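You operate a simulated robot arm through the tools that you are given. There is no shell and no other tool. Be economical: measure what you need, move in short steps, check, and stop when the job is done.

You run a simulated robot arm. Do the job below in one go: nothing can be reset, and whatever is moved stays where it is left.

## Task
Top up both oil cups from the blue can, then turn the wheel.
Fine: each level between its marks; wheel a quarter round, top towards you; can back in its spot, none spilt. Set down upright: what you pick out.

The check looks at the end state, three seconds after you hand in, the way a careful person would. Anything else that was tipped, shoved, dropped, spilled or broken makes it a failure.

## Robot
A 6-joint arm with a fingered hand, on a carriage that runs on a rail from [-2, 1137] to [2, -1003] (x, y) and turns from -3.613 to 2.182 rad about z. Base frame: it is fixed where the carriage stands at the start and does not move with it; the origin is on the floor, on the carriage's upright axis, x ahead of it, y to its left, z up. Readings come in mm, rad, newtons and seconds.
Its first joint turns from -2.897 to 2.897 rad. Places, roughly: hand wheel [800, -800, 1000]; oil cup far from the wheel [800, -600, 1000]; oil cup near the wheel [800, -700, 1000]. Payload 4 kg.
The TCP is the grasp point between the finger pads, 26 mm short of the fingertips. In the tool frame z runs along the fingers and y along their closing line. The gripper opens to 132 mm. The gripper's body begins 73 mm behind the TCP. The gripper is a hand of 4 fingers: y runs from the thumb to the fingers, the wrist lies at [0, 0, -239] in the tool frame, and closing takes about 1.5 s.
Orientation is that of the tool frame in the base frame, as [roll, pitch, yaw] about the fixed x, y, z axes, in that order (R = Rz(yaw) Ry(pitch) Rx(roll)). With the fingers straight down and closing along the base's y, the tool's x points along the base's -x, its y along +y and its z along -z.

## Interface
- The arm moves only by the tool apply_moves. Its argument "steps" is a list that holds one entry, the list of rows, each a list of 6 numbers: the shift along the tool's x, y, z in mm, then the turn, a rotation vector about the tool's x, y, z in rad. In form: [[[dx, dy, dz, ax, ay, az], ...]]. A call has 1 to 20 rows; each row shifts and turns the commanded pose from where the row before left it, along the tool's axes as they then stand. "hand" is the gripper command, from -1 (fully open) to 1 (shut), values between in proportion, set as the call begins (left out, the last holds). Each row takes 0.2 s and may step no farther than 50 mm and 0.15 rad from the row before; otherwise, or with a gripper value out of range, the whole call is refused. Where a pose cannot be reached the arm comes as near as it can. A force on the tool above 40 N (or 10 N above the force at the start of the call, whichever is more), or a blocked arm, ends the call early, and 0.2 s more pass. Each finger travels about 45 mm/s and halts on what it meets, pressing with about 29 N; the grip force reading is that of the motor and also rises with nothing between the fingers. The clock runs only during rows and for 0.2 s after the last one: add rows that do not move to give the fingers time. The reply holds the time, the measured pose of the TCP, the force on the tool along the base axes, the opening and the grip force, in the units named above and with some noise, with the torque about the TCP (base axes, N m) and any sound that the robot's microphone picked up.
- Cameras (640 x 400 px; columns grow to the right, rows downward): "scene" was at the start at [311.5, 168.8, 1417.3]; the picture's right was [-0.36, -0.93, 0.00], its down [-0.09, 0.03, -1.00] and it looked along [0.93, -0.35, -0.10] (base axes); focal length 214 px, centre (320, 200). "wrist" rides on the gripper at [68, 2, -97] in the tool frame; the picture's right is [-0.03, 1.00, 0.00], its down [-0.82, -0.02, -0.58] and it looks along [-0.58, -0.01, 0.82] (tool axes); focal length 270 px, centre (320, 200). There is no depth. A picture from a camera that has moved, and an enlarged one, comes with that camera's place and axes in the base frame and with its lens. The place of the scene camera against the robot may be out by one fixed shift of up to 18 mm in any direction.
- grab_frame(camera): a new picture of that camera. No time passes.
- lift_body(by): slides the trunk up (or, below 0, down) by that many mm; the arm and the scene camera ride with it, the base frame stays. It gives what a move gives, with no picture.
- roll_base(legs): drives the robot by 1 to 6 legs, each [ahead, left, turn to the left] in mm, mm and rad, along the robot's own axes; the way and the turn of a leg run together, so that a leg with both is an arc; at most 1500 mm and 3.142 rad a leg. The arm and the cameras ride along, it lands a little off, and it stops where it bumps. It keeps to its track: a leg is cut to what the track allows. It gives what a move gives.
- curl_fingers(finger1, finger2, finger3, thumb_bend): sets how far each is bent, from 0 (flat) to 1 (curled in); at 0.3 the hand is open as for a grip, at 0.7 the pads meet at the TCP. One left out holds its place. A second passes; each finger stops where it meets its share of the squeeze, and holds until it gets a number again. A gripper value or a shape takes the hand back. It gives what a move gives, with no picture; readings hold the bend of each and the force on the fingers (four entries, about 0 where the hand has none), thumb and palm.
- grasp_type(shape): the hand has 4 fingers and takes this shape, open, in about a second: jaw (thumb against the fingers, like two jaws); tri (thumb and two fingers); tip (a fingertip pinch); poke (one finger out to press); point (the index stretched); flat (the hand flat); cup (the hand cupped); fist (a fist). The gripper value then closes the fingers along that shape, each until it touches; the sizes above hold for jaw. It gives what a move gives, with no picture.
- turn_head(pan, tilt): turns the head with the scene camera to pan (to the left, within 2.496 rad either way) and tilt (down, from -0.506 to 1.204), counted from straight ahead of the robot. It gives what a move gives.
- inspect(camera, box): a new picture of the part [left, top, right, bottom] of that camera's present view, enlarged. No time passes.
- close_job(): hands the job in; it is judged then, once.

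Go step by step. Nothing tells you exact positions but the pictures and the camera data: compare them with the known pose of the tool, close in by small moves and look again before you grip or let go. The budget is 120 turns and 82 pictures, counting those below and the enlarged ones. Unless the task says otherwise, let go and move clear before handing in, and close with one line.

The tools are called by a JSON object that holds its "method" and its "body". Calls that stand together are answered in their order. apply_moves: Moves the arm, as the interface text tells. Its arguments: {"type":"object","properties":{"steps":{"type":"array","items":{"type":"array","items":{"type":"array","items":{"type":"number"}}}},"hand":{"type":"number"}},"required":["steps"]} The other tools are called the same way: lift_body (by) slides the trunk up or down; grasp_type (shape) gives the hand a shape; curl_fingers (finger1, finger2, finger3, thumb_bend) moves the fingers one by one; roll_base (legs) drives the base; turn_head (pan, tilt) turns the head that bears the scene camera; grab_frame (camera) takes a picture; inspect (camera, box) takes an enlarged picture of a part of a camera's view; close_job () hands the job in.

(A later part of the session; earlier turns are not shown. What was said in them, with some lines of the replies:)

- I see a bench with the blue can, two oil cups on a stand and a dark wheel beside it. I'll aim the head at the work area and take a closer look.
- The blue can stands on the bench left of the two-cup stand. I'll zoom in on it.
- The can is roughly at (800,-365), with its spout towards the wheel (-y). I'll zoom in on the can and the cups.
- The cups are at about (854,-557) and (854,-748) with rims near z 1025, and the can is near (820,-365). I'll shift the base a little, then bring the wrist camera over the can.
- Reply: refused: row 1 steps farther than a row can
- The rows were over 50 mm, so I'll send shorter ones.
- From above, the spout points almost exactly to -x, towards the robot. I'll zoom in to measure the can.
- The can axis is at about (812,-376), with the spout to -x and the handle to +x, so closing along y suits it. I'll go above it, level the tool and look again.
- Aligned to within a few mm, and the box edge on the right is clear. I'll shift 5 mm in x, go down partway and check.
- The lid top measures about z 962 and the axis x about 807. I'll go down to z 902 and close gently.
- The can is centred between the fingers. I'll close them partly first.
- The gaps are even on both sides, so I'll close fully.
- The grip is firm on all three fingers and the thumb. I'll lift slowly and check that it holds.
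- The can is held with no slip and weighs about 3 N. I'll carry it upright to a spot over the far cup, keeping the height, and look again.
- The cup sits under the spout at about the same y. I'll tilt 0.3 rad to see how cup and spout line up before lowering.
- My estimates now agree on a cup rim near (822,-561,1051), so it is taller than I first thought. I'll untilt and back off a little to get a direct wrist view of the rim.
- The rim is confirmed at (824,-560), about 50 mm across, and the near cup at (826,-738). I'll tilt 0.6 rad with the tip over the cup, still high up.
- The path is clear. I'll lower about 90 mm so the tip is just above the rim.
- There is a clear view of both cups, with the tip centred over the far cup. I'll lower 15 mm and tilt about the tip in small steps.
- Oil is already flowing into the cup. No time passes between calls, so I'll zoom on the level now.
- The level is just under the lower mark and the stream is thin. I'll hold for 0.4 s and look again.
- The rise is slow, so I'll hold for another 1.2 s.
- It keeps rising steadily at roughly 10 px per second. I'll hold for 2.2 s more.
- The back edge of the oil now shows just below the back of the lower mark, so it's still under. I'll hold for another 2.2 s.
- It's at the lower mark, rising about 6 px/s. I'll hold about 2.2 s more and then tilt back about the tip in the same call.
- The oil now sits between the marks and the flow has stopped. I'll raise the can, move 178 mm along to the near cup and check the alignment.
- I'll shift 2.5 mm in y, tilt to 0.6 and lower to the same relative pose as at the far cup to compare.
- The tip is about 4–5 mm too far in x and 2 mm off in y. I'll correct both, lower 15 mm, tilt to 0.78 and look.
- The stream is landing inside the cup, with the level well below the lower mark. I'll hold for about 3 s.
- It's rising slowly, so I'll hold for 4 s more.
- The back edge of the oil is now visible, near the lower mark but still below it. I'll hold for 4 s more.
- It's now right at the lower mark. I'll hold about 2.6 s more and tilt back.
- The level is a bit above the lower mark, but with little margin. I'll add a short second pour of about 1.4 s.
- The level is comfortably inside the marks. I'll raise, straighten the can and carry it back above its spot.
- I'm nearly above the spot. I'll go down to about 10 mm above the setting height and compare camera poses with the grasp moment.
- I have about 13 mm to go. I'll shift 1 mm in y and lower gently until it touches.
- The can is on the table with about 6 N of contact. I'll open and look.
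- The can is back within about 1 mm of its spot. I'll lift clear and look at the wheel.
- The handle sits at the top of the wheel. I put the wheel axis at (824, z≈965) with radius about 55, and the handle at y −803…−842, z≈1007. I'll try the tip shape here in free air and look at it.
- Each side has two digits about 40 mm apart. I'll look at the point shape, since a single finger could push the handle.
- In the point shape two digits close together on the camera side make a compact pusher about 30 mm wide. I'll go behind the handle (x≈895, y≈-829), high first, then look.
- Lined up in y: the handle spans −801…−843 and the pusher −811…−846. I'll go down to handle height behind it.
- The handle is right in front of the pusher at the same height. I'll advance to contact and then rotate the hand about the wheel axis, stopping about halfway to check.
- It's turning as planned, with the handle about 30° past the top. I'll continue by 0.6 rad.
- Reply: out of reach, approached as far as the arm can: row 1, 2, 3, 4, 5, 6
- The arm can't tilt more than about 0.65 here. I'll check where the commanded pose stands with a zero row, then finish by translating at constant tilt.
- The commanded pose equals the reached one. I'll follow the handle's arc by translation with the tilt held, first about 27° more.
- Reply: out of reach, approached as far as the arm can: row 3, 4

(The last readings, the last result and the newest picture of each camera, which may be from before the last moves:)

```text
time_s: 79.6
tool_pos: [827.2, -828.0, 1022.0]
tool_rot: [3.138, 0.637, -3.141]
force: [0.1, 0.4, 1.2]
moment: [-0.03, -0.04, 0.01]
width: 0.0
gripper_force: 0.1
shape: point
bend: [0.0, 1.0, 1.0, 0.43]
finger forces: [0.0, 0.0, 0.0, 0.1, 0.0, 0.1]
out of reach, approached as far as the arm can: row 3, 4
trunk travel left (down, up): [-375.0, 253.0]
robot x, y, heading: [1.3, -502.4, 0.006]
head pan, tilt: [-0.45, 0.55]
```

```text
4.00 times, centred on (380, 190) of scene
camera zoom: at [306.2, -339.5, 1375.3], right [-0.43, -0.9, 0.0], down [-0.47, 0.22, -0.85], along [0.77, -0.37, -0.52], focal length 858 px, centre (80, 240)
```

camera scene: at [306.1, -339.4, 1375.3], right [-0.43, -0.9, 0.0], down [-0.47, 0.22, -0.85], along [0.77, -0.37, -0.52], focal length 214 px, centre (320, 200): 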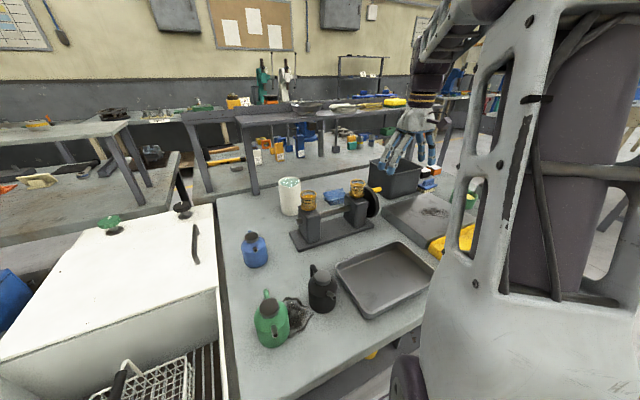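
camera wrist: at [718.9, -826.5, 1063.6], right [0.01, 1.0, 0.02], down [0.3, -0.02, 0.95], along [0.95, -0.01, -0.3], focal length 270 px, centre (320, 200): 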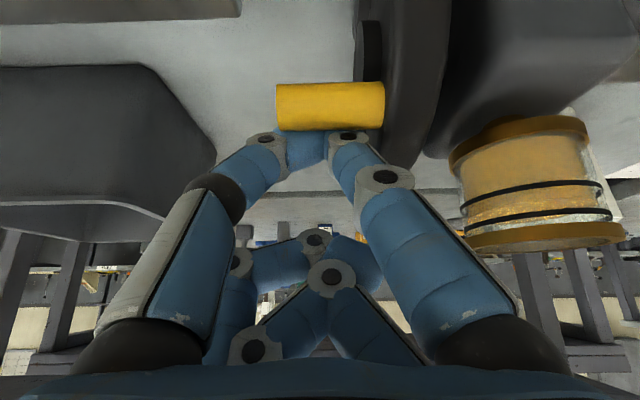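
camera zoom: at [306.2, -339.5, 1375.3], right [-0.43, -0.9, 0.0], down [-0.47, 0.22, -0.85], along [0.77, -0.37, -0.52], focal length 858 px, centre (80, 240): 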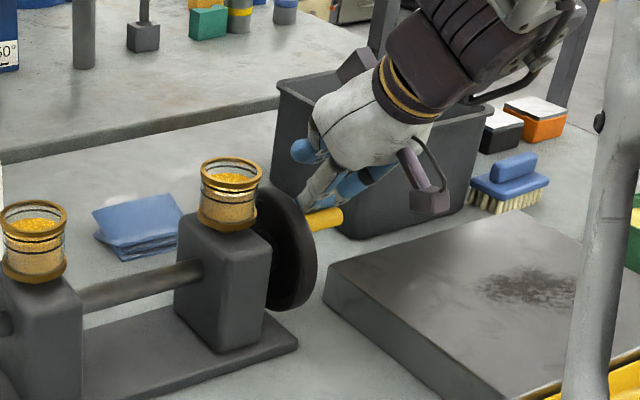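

The wrist limit holds, but lowering the trunk carries the hand straight down and keeps pushing the handle. I'll slide the finger up the handle by 12 mm first so it ends well placed, then lower in steps.

{"method": "apply_moves", "body": {"steps": [[[-0.5, -2, -6, 0, 0, 0], [-0.5, -2, -6, 0, 0, 0], [0, 0, 0, 0, 0, 0]]]}}

{"method": "lift_body", "body": {"by": -15}}

{"method": "grab_frame", "body": {"camera": "wrist"}}

```text
time_s: 80.4
tool_pos: [820.8, -833.8, 1033.2]
tool_rot: [3.137, 0.644, -3.139]
force: [-0.7, 0.2, 0.4]
moment: [0.04, 0.0, 0.0]
width: 0.0
gripper_force: 0.1
shape: point
bend: [0.0, 1.0, 1.0, 0.43]
finger forces: [0.0, 0.0, 0.1, 0.1, 0.1, 0.0]
trunk travel left (down, up): [-375.0, 253.0]
robot x, y, heading: [-3.0, -507.4, 0.007]
head pan, tilt: [-0.45, 0.55]
```

```text
time_s: 81.1
tool_pos: [821.6, -832.8, 1018.2]
tool_rot: [3.138, 0.642, -3.14]
force: [0.4, -0.6, -0.5]
moment: [0.0, -0.01, 0.02]
width: 0.0
gripper_force: 0.0
shape: point
bend: [0.0, 1.0, 1.0, 0.43]
finger forces: [0.0, 0.1, 0.1, 0.1, 0.0, 0.1]
trunk travel left (down, up): [-360.0, 268.0]
robot x, y, heading: [-3.1, -508.2, 0.007]
head pan, tilt: [-0.45, 0.55]
```

```text
13 pictures are left
camera wrist: at [708.1, -830.5, 1056.6], right [0.02, 1.0, 0.02], down [0.31, -0.02, 0.95], along [0.95, -0.01, -0.31], focal length 270 px, centre (320, 200)
```

wrist: 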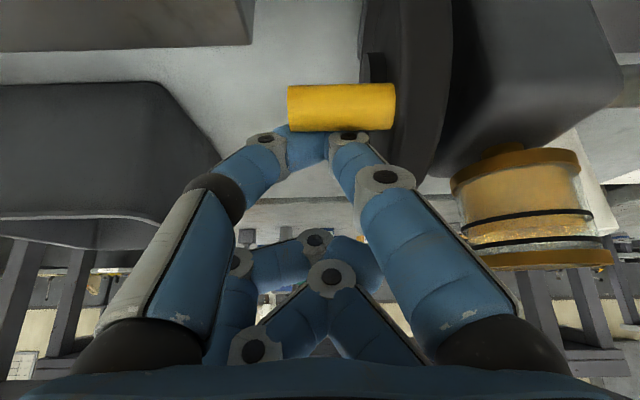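

The handle is at about 49° and following cleanly. I'll lower the trunk 17 mm more.

{"method": "lift_body", "body": {"by": -17}}

{"method": "grab_frame", "body": {"camera": "wrist"}}

```text
time_s: 81.7
tool_pos: [821.0, -832.6, 1001.1]
tool_rot: [3.138, 0.639, -3.141]
force: [0.2, -0.2, 0.9]
moment: [0.02, -0.01, 0.01]
width: 0.2
gripper_force: 0.0
shape: point
bend: [0.0, 1.0, 1.0, 0.43]
finger forces: [0.0, 0.1, 0.0, 0.0, 0.0, 0.0]
trunk travel left (down, up): [-343.0, 285.0]
robot x, y, heading: [1.0, -503.5, 0.005]
head pan, tilt: [-0.45, 0.55]
```

```text
12 pictures are left
camera wrist: at [708.6, -830.4, 1040.6], right [0.02, 1.0, 0.02], down [0.31, -0.02, 0.95], along [0.95, -0.01, -0.31], focal length 270 px, centre (320, 200)
```

wrist: 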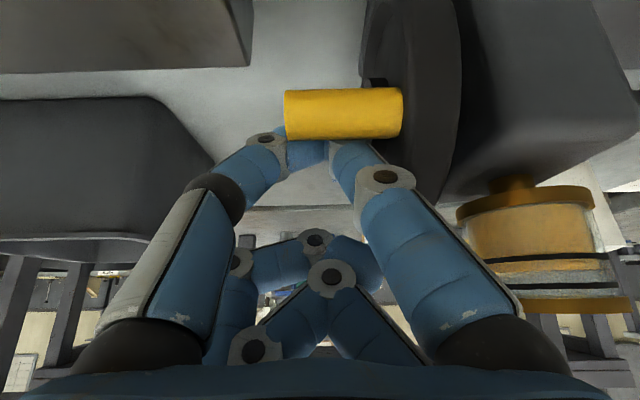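

The handle is at about 62°. Another 17 mm down should bring it close to 85–90°.

{"method": "lift_body", "body": {"by": -17}}

{"method": "grab_frame", "body": {"camera": "wrist"}}

{"method": "inspect", "body": {"camera": "scene", "box": [335, 120, 425, 220]}}

```text
time_s: 82.3
tool_pos: [821.7, -834.1, 984.3]
tool_rot: [3.138, 0.635, 3.14]
force: [0.8, -3.7, -0.5]
moment: [0.06, 0.0, 0.09]
width: 0.3
gripper_force: 0.0
shape: point
bend: [0.0, 1.0, 1.0, 0.43]
finger forces: [3.8, 0.1, 0.0, 0.0, 0.0, 0.0]
trunk travel left (down, up): [-326.0, 302.0]
robot x, y, heading: [-0.8, -505.4, 0.012]
head pan, tilt: [-0.45, 0.55]
```

```text
11 pictures are left
camera wrist: at [708.9, -830.8, 1024.3], right [0.02, 1.0, 0.02], down [0.31, -0.02, 0.95], along [0.95, -0.01, -0.31], focal length 270 px, centre (320, 200)
```

wrist: 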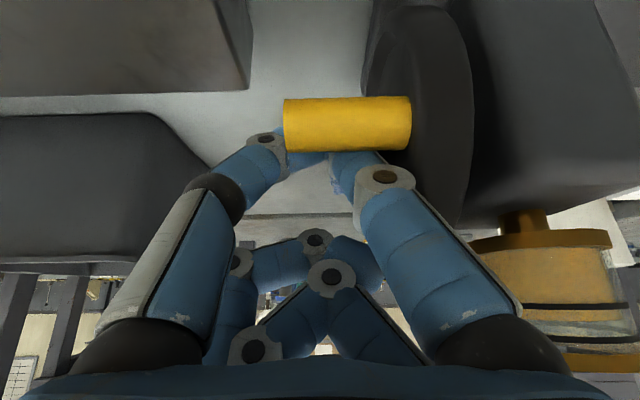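

```text
4.00 times, centred on (380, 170) of scene
camera zoom: at [320.2, -339.7, 1326.8], right [-0.43, -0.9, 0.0], down [-0.47, 0.22, -0.85], along [0.77, -0.37, -0.52], focal length 858 px, centre (80, 320)
```

zoom: 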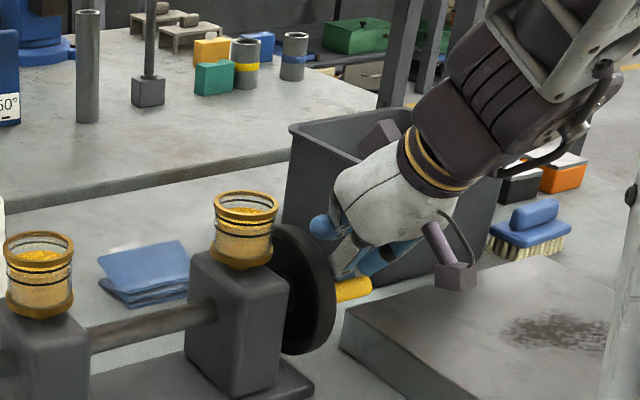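

The handle is at about 77°, some 83° from the start, and the index is brushing the wheel face. I'll shift away 5 mm in y and lower 7 mm more.

{"method": "apply_moves", "body": {"steps": [[[0, -3, 0, 0, 0, 0], [0, -3, 0, 0, 0, 0], [0, 0, 0, 0, 0, 0]]]}}

{"method": "lift_body", "body": {"by": -7}}

{"method": "grab_frame", "body": {"camera": "wrist"}}

```text
time_s: 83.2
tool_pos: [822.1, -838.0, 985.0]
tool_rot: [3.136, 0.635, 3.139]
force: [0.5, 0.5, -0.4]
moment: [0.02, 0.0, 0.02]
width: 0.0
gripper_force: 0.1
shape: point
bend: [0.0, 1.0, 1.0, 0.44]
finger forces: [0.3, 0.0, 0.0, 0.0, 0.0, 0.0]
trunk travel left (down, up): [-326.0, 302.0]
robot x, y, heading: [0.4, -505.2, 0.007]
head pan, tilt: [-0.45, 0.55]
```

```text
time_s: 83.7
tool_pos: [822.6, -837.8, 979.1]
tool_rot: [3.136, 0.633, 3.141]
force: [0.2, 0.5, -0.2]
moment: [0.0, 0.0, 0.02]
width: 0.1
gripper_force: 0.0
shape: point
bend: [0.0, 1.0, 1.0, 0.44]
finger forces: [0.1, 0.1, 0.1, 0.1, 0.0, 0.1]
trunk travel left (down, up): [-319.0, 309.0]
robot x, y, heading: [-0.0, -502.5, 0.005]
head pan, tilt: [-0.45, 0.55]
```

```text
9 pictures are left
camera wrist: at [709.2, -836.2, 1017.6], right [0.02, 1.0, 0.02], down [0.32, -0.02, 0.95], along [0.95, -0.01, -0.32], focal length 270 px, centre (320, 200)
```

wrist: 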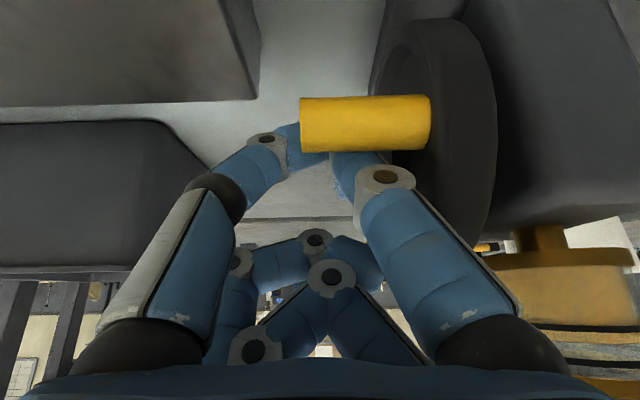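

The handle is now about level with the axis, at the front, roughly 90° from the start. I'll lift straight away from it and check.

{"method": "lift_body", "body": {"by": 120}}

{"method": "inspect", "body": {"camera": "scene", "box": [290, 150, 410, 270]}}

```text
time_s: 85.2
tool_pos: [822.3, -839.0, 1098.4]
tool_rot: [3.136, 0.633, 3.139]
force: [-0.4, 0.1, 0.1]
moment: [-0.02, -0.04, 0.01]
width: 0.0
gripper_force: 0.1
shape: point
bend: [0.0, 1.0, 1.0, 0.44]
finger forces: [0.0, 0.0, 0.0, 0.0, 0.0, 0.0]
trunk travel left (down, up): [-439.0, 189.0]
robot x, y, heading: [-0.9, -504.5, 0.013]
head pan, tilt: [-0.45, 0.55]
```

```text
3.33 times, centred on (350, 210) of scene
camera zoom: at [279.3, -339.6, 1439.0], right [-0.43, -0.9, 0.0], down [-0.47, 0.22, -0.85], along [0.77, -0.37, -0.52], focal length 715 px, centre (220, 167)
```

zoom: 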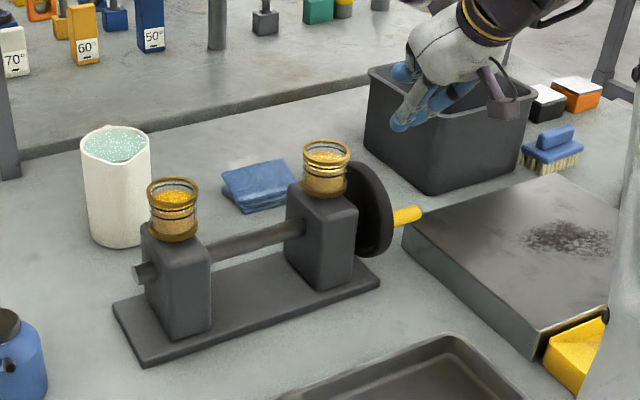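

The handle appears at the front, about level with the axis. I'll take one wrist view and a closer look at both cups.

{"method": "grab_frame", "body": {"camera": "wrist"}}

{"method": "inspect", "body": {"camera": "scene", "box": [328, 185, 374, 215]}}

{"method": "inspect", "body": {"camera": "scene", "box": [328, 190, 366, 214]}}

```text
7 pictures are left
camera wrist: at [709.3, -836.1, 1137.3], right [0.02, 1.0, 0.02], down [0.32, -0.02, 0.95], along [0.95, -0.01, -0.32], focal length 270 px, centre (320, 200)
```

wrist: 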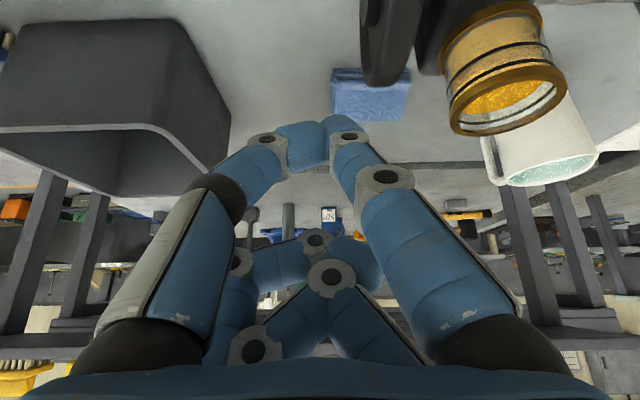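

```text
13.33 times, centred on (351, 200) of scene
camera zoom: at [279.3, -339.6, 1439.0], right [-0.43, -0.9, 0.0], down [-0.47, 0.22, -0.85], along [0.77, -0.37, -0.52], focal length 2860 px, centre (-93, 200)
```

zoom: 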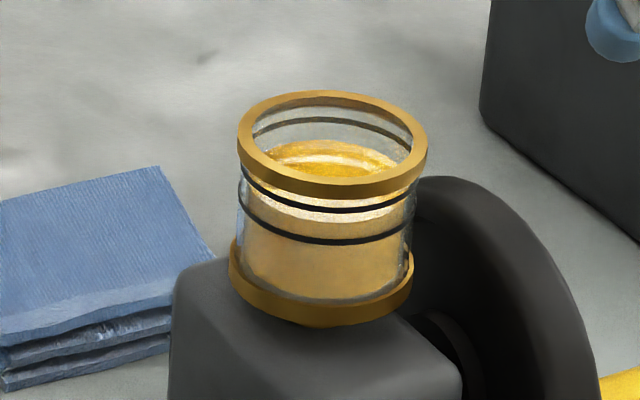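

```text
16.00 times, centred on (347, 202) of scene
camera zoom: at [279.3, -339.6, 1439.0], right [-0.43, -0.9, 0.0], down [-0.47, 0.22, -0.85], along [0.77, -0.37, -0.52], focal length 3432 px, centre (-112, 168)
```

zoom: 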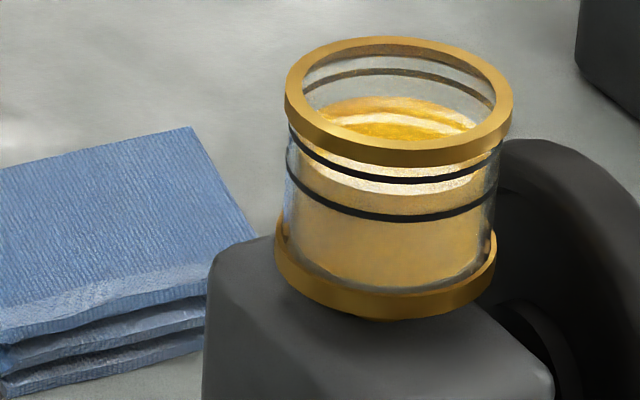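

Both levels sit between their marks. I'll raise, level the tool and back away to the earlier viewpoint to confirm the wheel angle.

{"method": "lift_body", "body": {"by": 70}}

{"method": "apply_moves", "body": {"steps": [[[0, 0, 0, 0, 0.1, 0], [0, 0, 0, 0, 0.1, 0], [0, 0, 0, 0, 0.1, 0], [0, 0, 0, 0, 0.1, 0], [0, 0, 0, 0, 0.1, 0], [0, 0, 0, 0, 0.1, 0], [40, 0, 0, 0, 0.03, 0], [40, 5, 0, 0, 0, 0], [30, 10, 0, 0, 0, 0], [0, 0, 0, 0, 0, 0]]]}}

{"method": "grab_frame", "body": {"camera": "wrist"}}

```text
time_s: 86.3
tool_pos: [822.6, -837.6, 1168.7]
tool_rot: [3.137, 0.635, 3.14]
force: [-0.2, -0.8, 1.0]
moment: [0.03, 0.02, 0.01]
width: 0.0
gripper_force: 0.1
shape: point
bend: [0.0, 1.0, 1.0, 0.44]
finger forces: [0.0, 0.1, 0.0, 0.0, 0.1, 0.1]
trunk travel left (down, up): [-509.0, 119.0]
robot x, y, heading: [-2.2, -503.2, 0.004]
head pan, tilt: [-0.45, 0.55]
```

```text
time_s: 88.5
tool_pos: [711.6, -823.7, 1165.8]
tool_rot: [3.137, 0.004, 3.141]
force: [-0.5, -0.4, 1.1]
moment: [-0.02, -0.02, -0.01]
width: 0.0
gripper_force: 0.0
shape: point
bend: [0.0, 1.0, 1.0, 0.44]
finger forces: [0.1, 0.0, 0.0, 0.0, 0.1, 0.1]
trunk travel left (down, up): [-509.0, 119.0]
robot x, y, heading: [-1.7, -503.9, 0.007]
head pan, tilt: [-0.45, 0.55]
```

```text
4 pictures are left
camera wrist: at [642.4, -821.8, 1265.7], right [0.02, 1.0, 0.0], down [0.81, -0.02, 0.58], along [0.58, -0.01, -0.81], focal length 270 px, centre (320, 200)
```

wrist: 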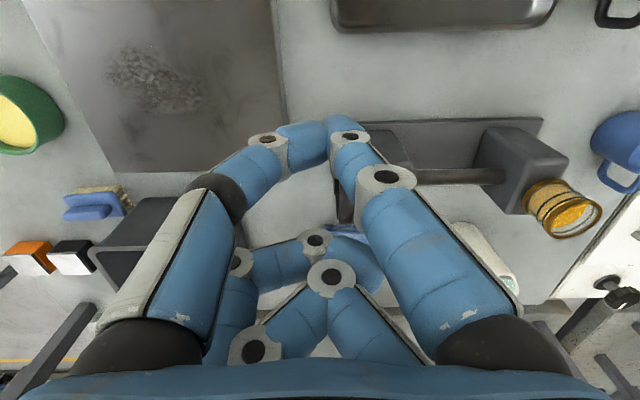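

The closed fingers hide the wheel, so I'll open to jaw in this free spot and zoom.

{"method": "grasp_type", "body": {"shape": "jaw"}}

{"method": "inspect", "body": {"camera": "wrist", "box": [280, 110, 440, 260]}}

```text
time_s: 89.4
tool_pos: [713.2, -824.6, 1167.5]
tool_rot: [3.139, 0.004, -3.14]
force: [0.2, -0.4, -1.0]
moment: [0.01, 0.0, 0.02]
width: 132.0
gripper_force: 0.1
shape: jaw
bend: [0.3, 0.3, 0.3, 0.3]
finger forces: [0.0, 0.0, 0.0, 0.0, 0.1, 0.1]
trunk travel left (down, up): [-509.0, 119.0]
robot x, y, heading: [1.0, -507.1, 0.008]
head pan, tilt: [-0.45, 0.55]
```

```text
2.67 times, centred on (360, 185) of wrist
camera zoom: at [642.7, -821.8, 1265.6], right [0.02, 1.0, 0.0], down [0.81, -0.02, 0.58], along [0.58, -0.01, -0.81], focal length 721 px, centre (213, 240)
```

zoom: 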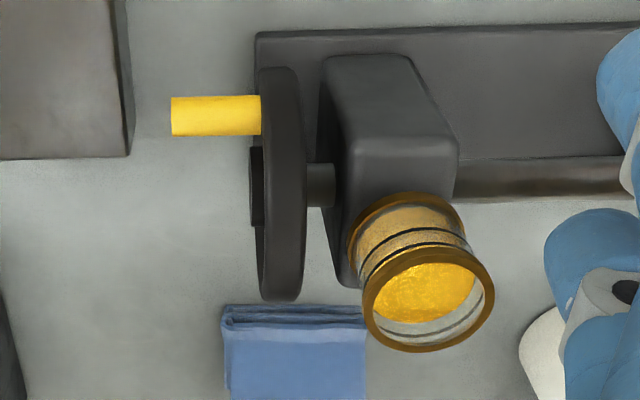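

The wheel has turned about 80–84°, a little short of a quarter. I'll go back by the same safe path and nudge it about 8° more.

{"method": "grasp_type", "body": {"shape": "point"}}

{"method": "apply_moves", "body": {"steps": [[[-30, -6, 0, 0, 0, 0], [-40, -6, 0, 0, 0, 0], [-40, -4, 0, 0, -0.03, 0], [0, 0, 0, 0, -0.1, 0], [0, 0, 0, 0, -0.1, 0], [0, 0, 0, 0, -0.1, 0], [0, 0, 0, 0, -0.1, 0], [0, 0, 0, 0, -0.1, 0], [0, 0, 0, 0, -0.1, 0], [0, 0, 0, 0, 0, 0]]]}}

```text
time_s: 90.3
tool_pos: [711.6, -823.4, 1167.3]
tool_rot: [3.137, 0.003, -3.141]
force: [0.6, -0.1, 0.3]
moment: [0.02, -0.03, 0.02]
width: 0.0
gripper_force: 0.0
shape: point
bend: [0.0, 1.0, 1.0, 0.42]
finger forces: [0.1, 0.0, 0.0, 0.0, 0.1, 0.1]
trunk travel left (down, up): [-509.0, 119.0]
robot x, y, heading: [-1.4, -507.0, 0.008]
head pan, tilt: [-0.45, 0.55]
```

```text
time_s: 92.5
tool_pos: [821.5, -839.0, 1167.5]
tool_rot: [3.138, 0.632, 3.139]
force: [-0.6, 0.0, -0.4]
moment: [0.01, -0.04, 0.01]
width: 0.2
gripper_force: 0.1
shape: point
bend: [0.0, 1.0, 1.0, 0.43]
finger forces: [0.1, 0.1, 0.0, 0.0, 0.0, 0.1]
trunk travel left (down, up): [-509.0, 119.0]
robot x, y, heading: [-1.1, -502.6, 0.007]
head pan, tilt: [-0.45, 0.55]
```

Pose restored. I'll lower back to the former level, then 7 mm further.

{"method": "lift_body", "body": {"by": -185}}

{"method": "lift_body", "body": {"by": -8}}

{"method": "lift_body", "body": {"by": -4}}

{"method": "grab_frame", "body": {"camera": "wrist"}}

```text
time_s: 94.5
tool_pos: [821.6, -839.9, 982.0]
tool_rot: [3.136, 0.634, 3.141]
force: [0.4, 0.5, 1.2]
moment: [0.0, 0.02, 0.0]
width: 0.0
gripper_force: 0.0
shape: point
bend: [0.0, 1.0, 1.0, 0.43]
finger forces: [0.1, 0.0, 0.1, 0.0, 0.1, 0.0]
trunk travel left (down, up): [-324.0, 304.0]
robot x, y, heading: [3.4, -507.2, 0.003]
head pan, tilt: [-0.45, 0.55]
```

```text
time_s: 95.1
tool_pos: [823.1, -839.1, 974.2]
tool_rot: [3.137, 0.631, 3.14]
force: [-0.4, -0.7, -0.8]
moment: [0.03, 0.02, 0.01]
width: 0.2
gripper_force: 0.1
shape: point
bend: [0.0, 1.0, 1.0, 0.43]
finger forces: [0.0, 0.0, 0.0, 0.1, 0.0, 0.0]
trunk travel left (down, up): [-316.0, 312.0]
robot x, y, heading: [1.1, -503.4, 0.008]
head pan, tilt: [-0.45, 0.55]
```

```text
time_s: 95.6
tool_pos: [822.7, -839.3, 970.1]
tool_rot: [3.136, 0.633, 3.14]
force: [0.9, 0.1, 0.7]
moment: [-0.01, 0.0, 0.04]
width: 0.1
gripper_force: 0.1
shape: point
bend: [0.0, 1.0, 1.0, 0.43]
finger forces: [0.0, 0.1, 0.1, 0.0, 0.0, 0.1]
trunk travel left (down, up): [-312.0, 316.0]
robot x, y, heading: [1.4, -506.2, 0.008]
head pan, tilt: [-0.45, 0.55]
```

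```text
2 pictures are left
camera wrist: at [709.5, -837.1, 1009.9], right [0.02, 1.0, 0.02], down [0.32, -0.02, 0.95], along [0.95, -0.01, -0.32], focal length 270 px, centre (320, 200)
```

wrist: 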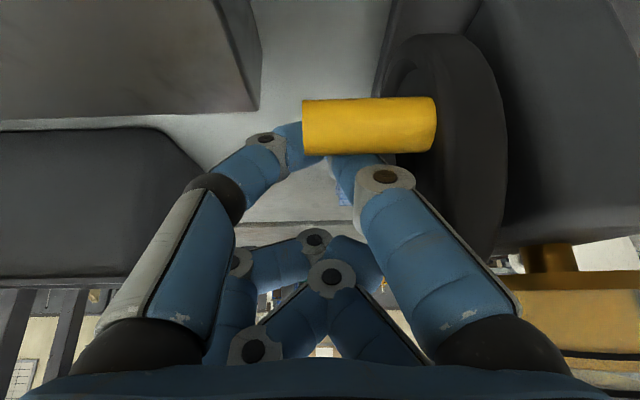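

The handle moved about 6 mm further down, so it is now close to 90°. I'll retreat upward by the same path and back off.

{"method": "lift_body", "body": {"by": 197}}

{"method": "apply_moves", "body": {"steps": [[[0, 0, 0, 0, 0.1, 0], [0, 0, 0, 0, 0.1, 0], [0, 0, 0, 0, 0.1, 0], [0, 0, 0, 0, 0.1, 0], [0, 0, 0, 0, 0.1, 0], [0, 0, 0, 0, 0.1, 0], [40, 0, 0, 0, 0.03, 0], [40, 5, 0, 0, 0, 0], [30, 10, 0, 0, 0, 0], [0, 0, 0, 0, 0, 0]]]}}

{"method": "grasp_type", "body": {"shape": "jaw"}}

{"method": "inspect", "body": {"camera": "wrist", "box": [280, 110, 440, 260]}}

{"method": "grab_frame", "body": {"camera": "scene"}}

```text
time_s: 97.8
tool_pos: [822.8, -840.2, 1167.4]
tool_rot: [3.137, 0.631, 3.137]
force: [-0.7, -0.8, -0.6]
moment: [-0.01, 0.0, -0.01]
width: 0.1
gripper_force: 0.1
shape: point
bend: [0.0, 1.0, 1.0, 0.43]
finger forces: [0.1, 0.0, 0.1, 0.1, 0.0, 0.1]
trunk travel left (down, up): [-509.0, 119.0]
robot x, y, heading: [-0.6, -506.1, 0.003]
head pan, tilt: [-0.45, 0.55]
```

```text
time_s: 100.0
tool_pos: [710.7, -826.1, 1169.1]
tool_rot: [3.139, 0.002, -3.141]
force: [-0.5, 0.2, -0.3]
moment: [0.04, -0.01, -0.01]
width: 0.0
gripper_force: 0.0
shape: point
bend: [0.0, 1.0, 1.0, 0.43]
finger forces: [0.0, 0.0, 0.0, 0.0, 0.0, 0.0]
trunk travel left (down, up): [-509.0, 119.0]
robot x, y, heading: [-3.0, -503.3, 0.005]
head pan, tilt: [-0.45, 0.55]
```

```text
time_s: 100.9
tool_pos: [712.2, -825.7, 1167.1]
tool_rot: [3.139, 0.002, -3.14]
force: [0.5, 0.0, -0.5]
moment: [0.01, 0.0, 0.01]
width: 132.0
gripper_force: 0.0
shape: jaw
bend: [0.3, 0.3, 0.3, 0.3]
finger forces: [0.1, 0.1, 0.0, 0.0, 0.0, 0.1]
trunk travel left (down, up): [-509.0, 119.0]
robot x, y, heading: [2.0, -503.0, 0.01]
head pan, tilt: [-0.45, 0.55]
```

```text
2.67 times, centred on (360, 185) of wrist
camera zoom: at [642.8, -823.4, 1265.6], right [0.03, 1.0, 0.0], down [0.82, -0.02, 0.58], along [0.58, -0.01, -0.82], focal length 721 px, centre (213, 240)
```

zoom: 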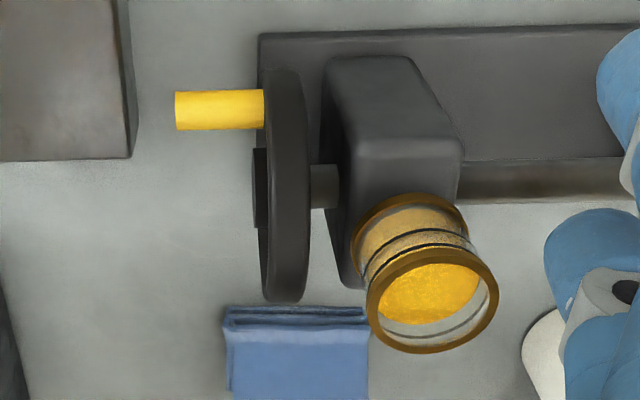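

```text
0 pictures are left
camera scene: at [235.8, -339.9, 1509.7], right [-0.43, -0.9, 0.0], down [-0.47, 0.22, -0.85], along [0.77, -0.37, -0.52], focal length 214 px, centre (320, 200)
```

scene: 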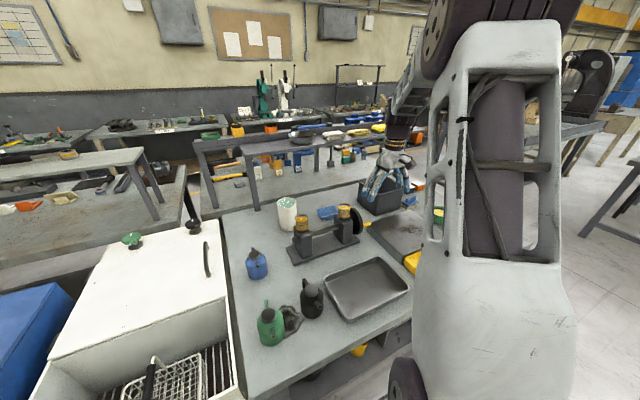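

The wheel handle is at the front, about 87–90° from its start. The can stands upright in its spot, both levels are between the marks, and the hand is clear.

{"method": "close_job", "body": {}}

```text
The job is handed in.
```

Both oil cups are topped up to between their marks, with no spill that I saw. The wheel is turned about a quarter (87–90° by my estimate), top towards you, and the blue can is back upright in its spot.
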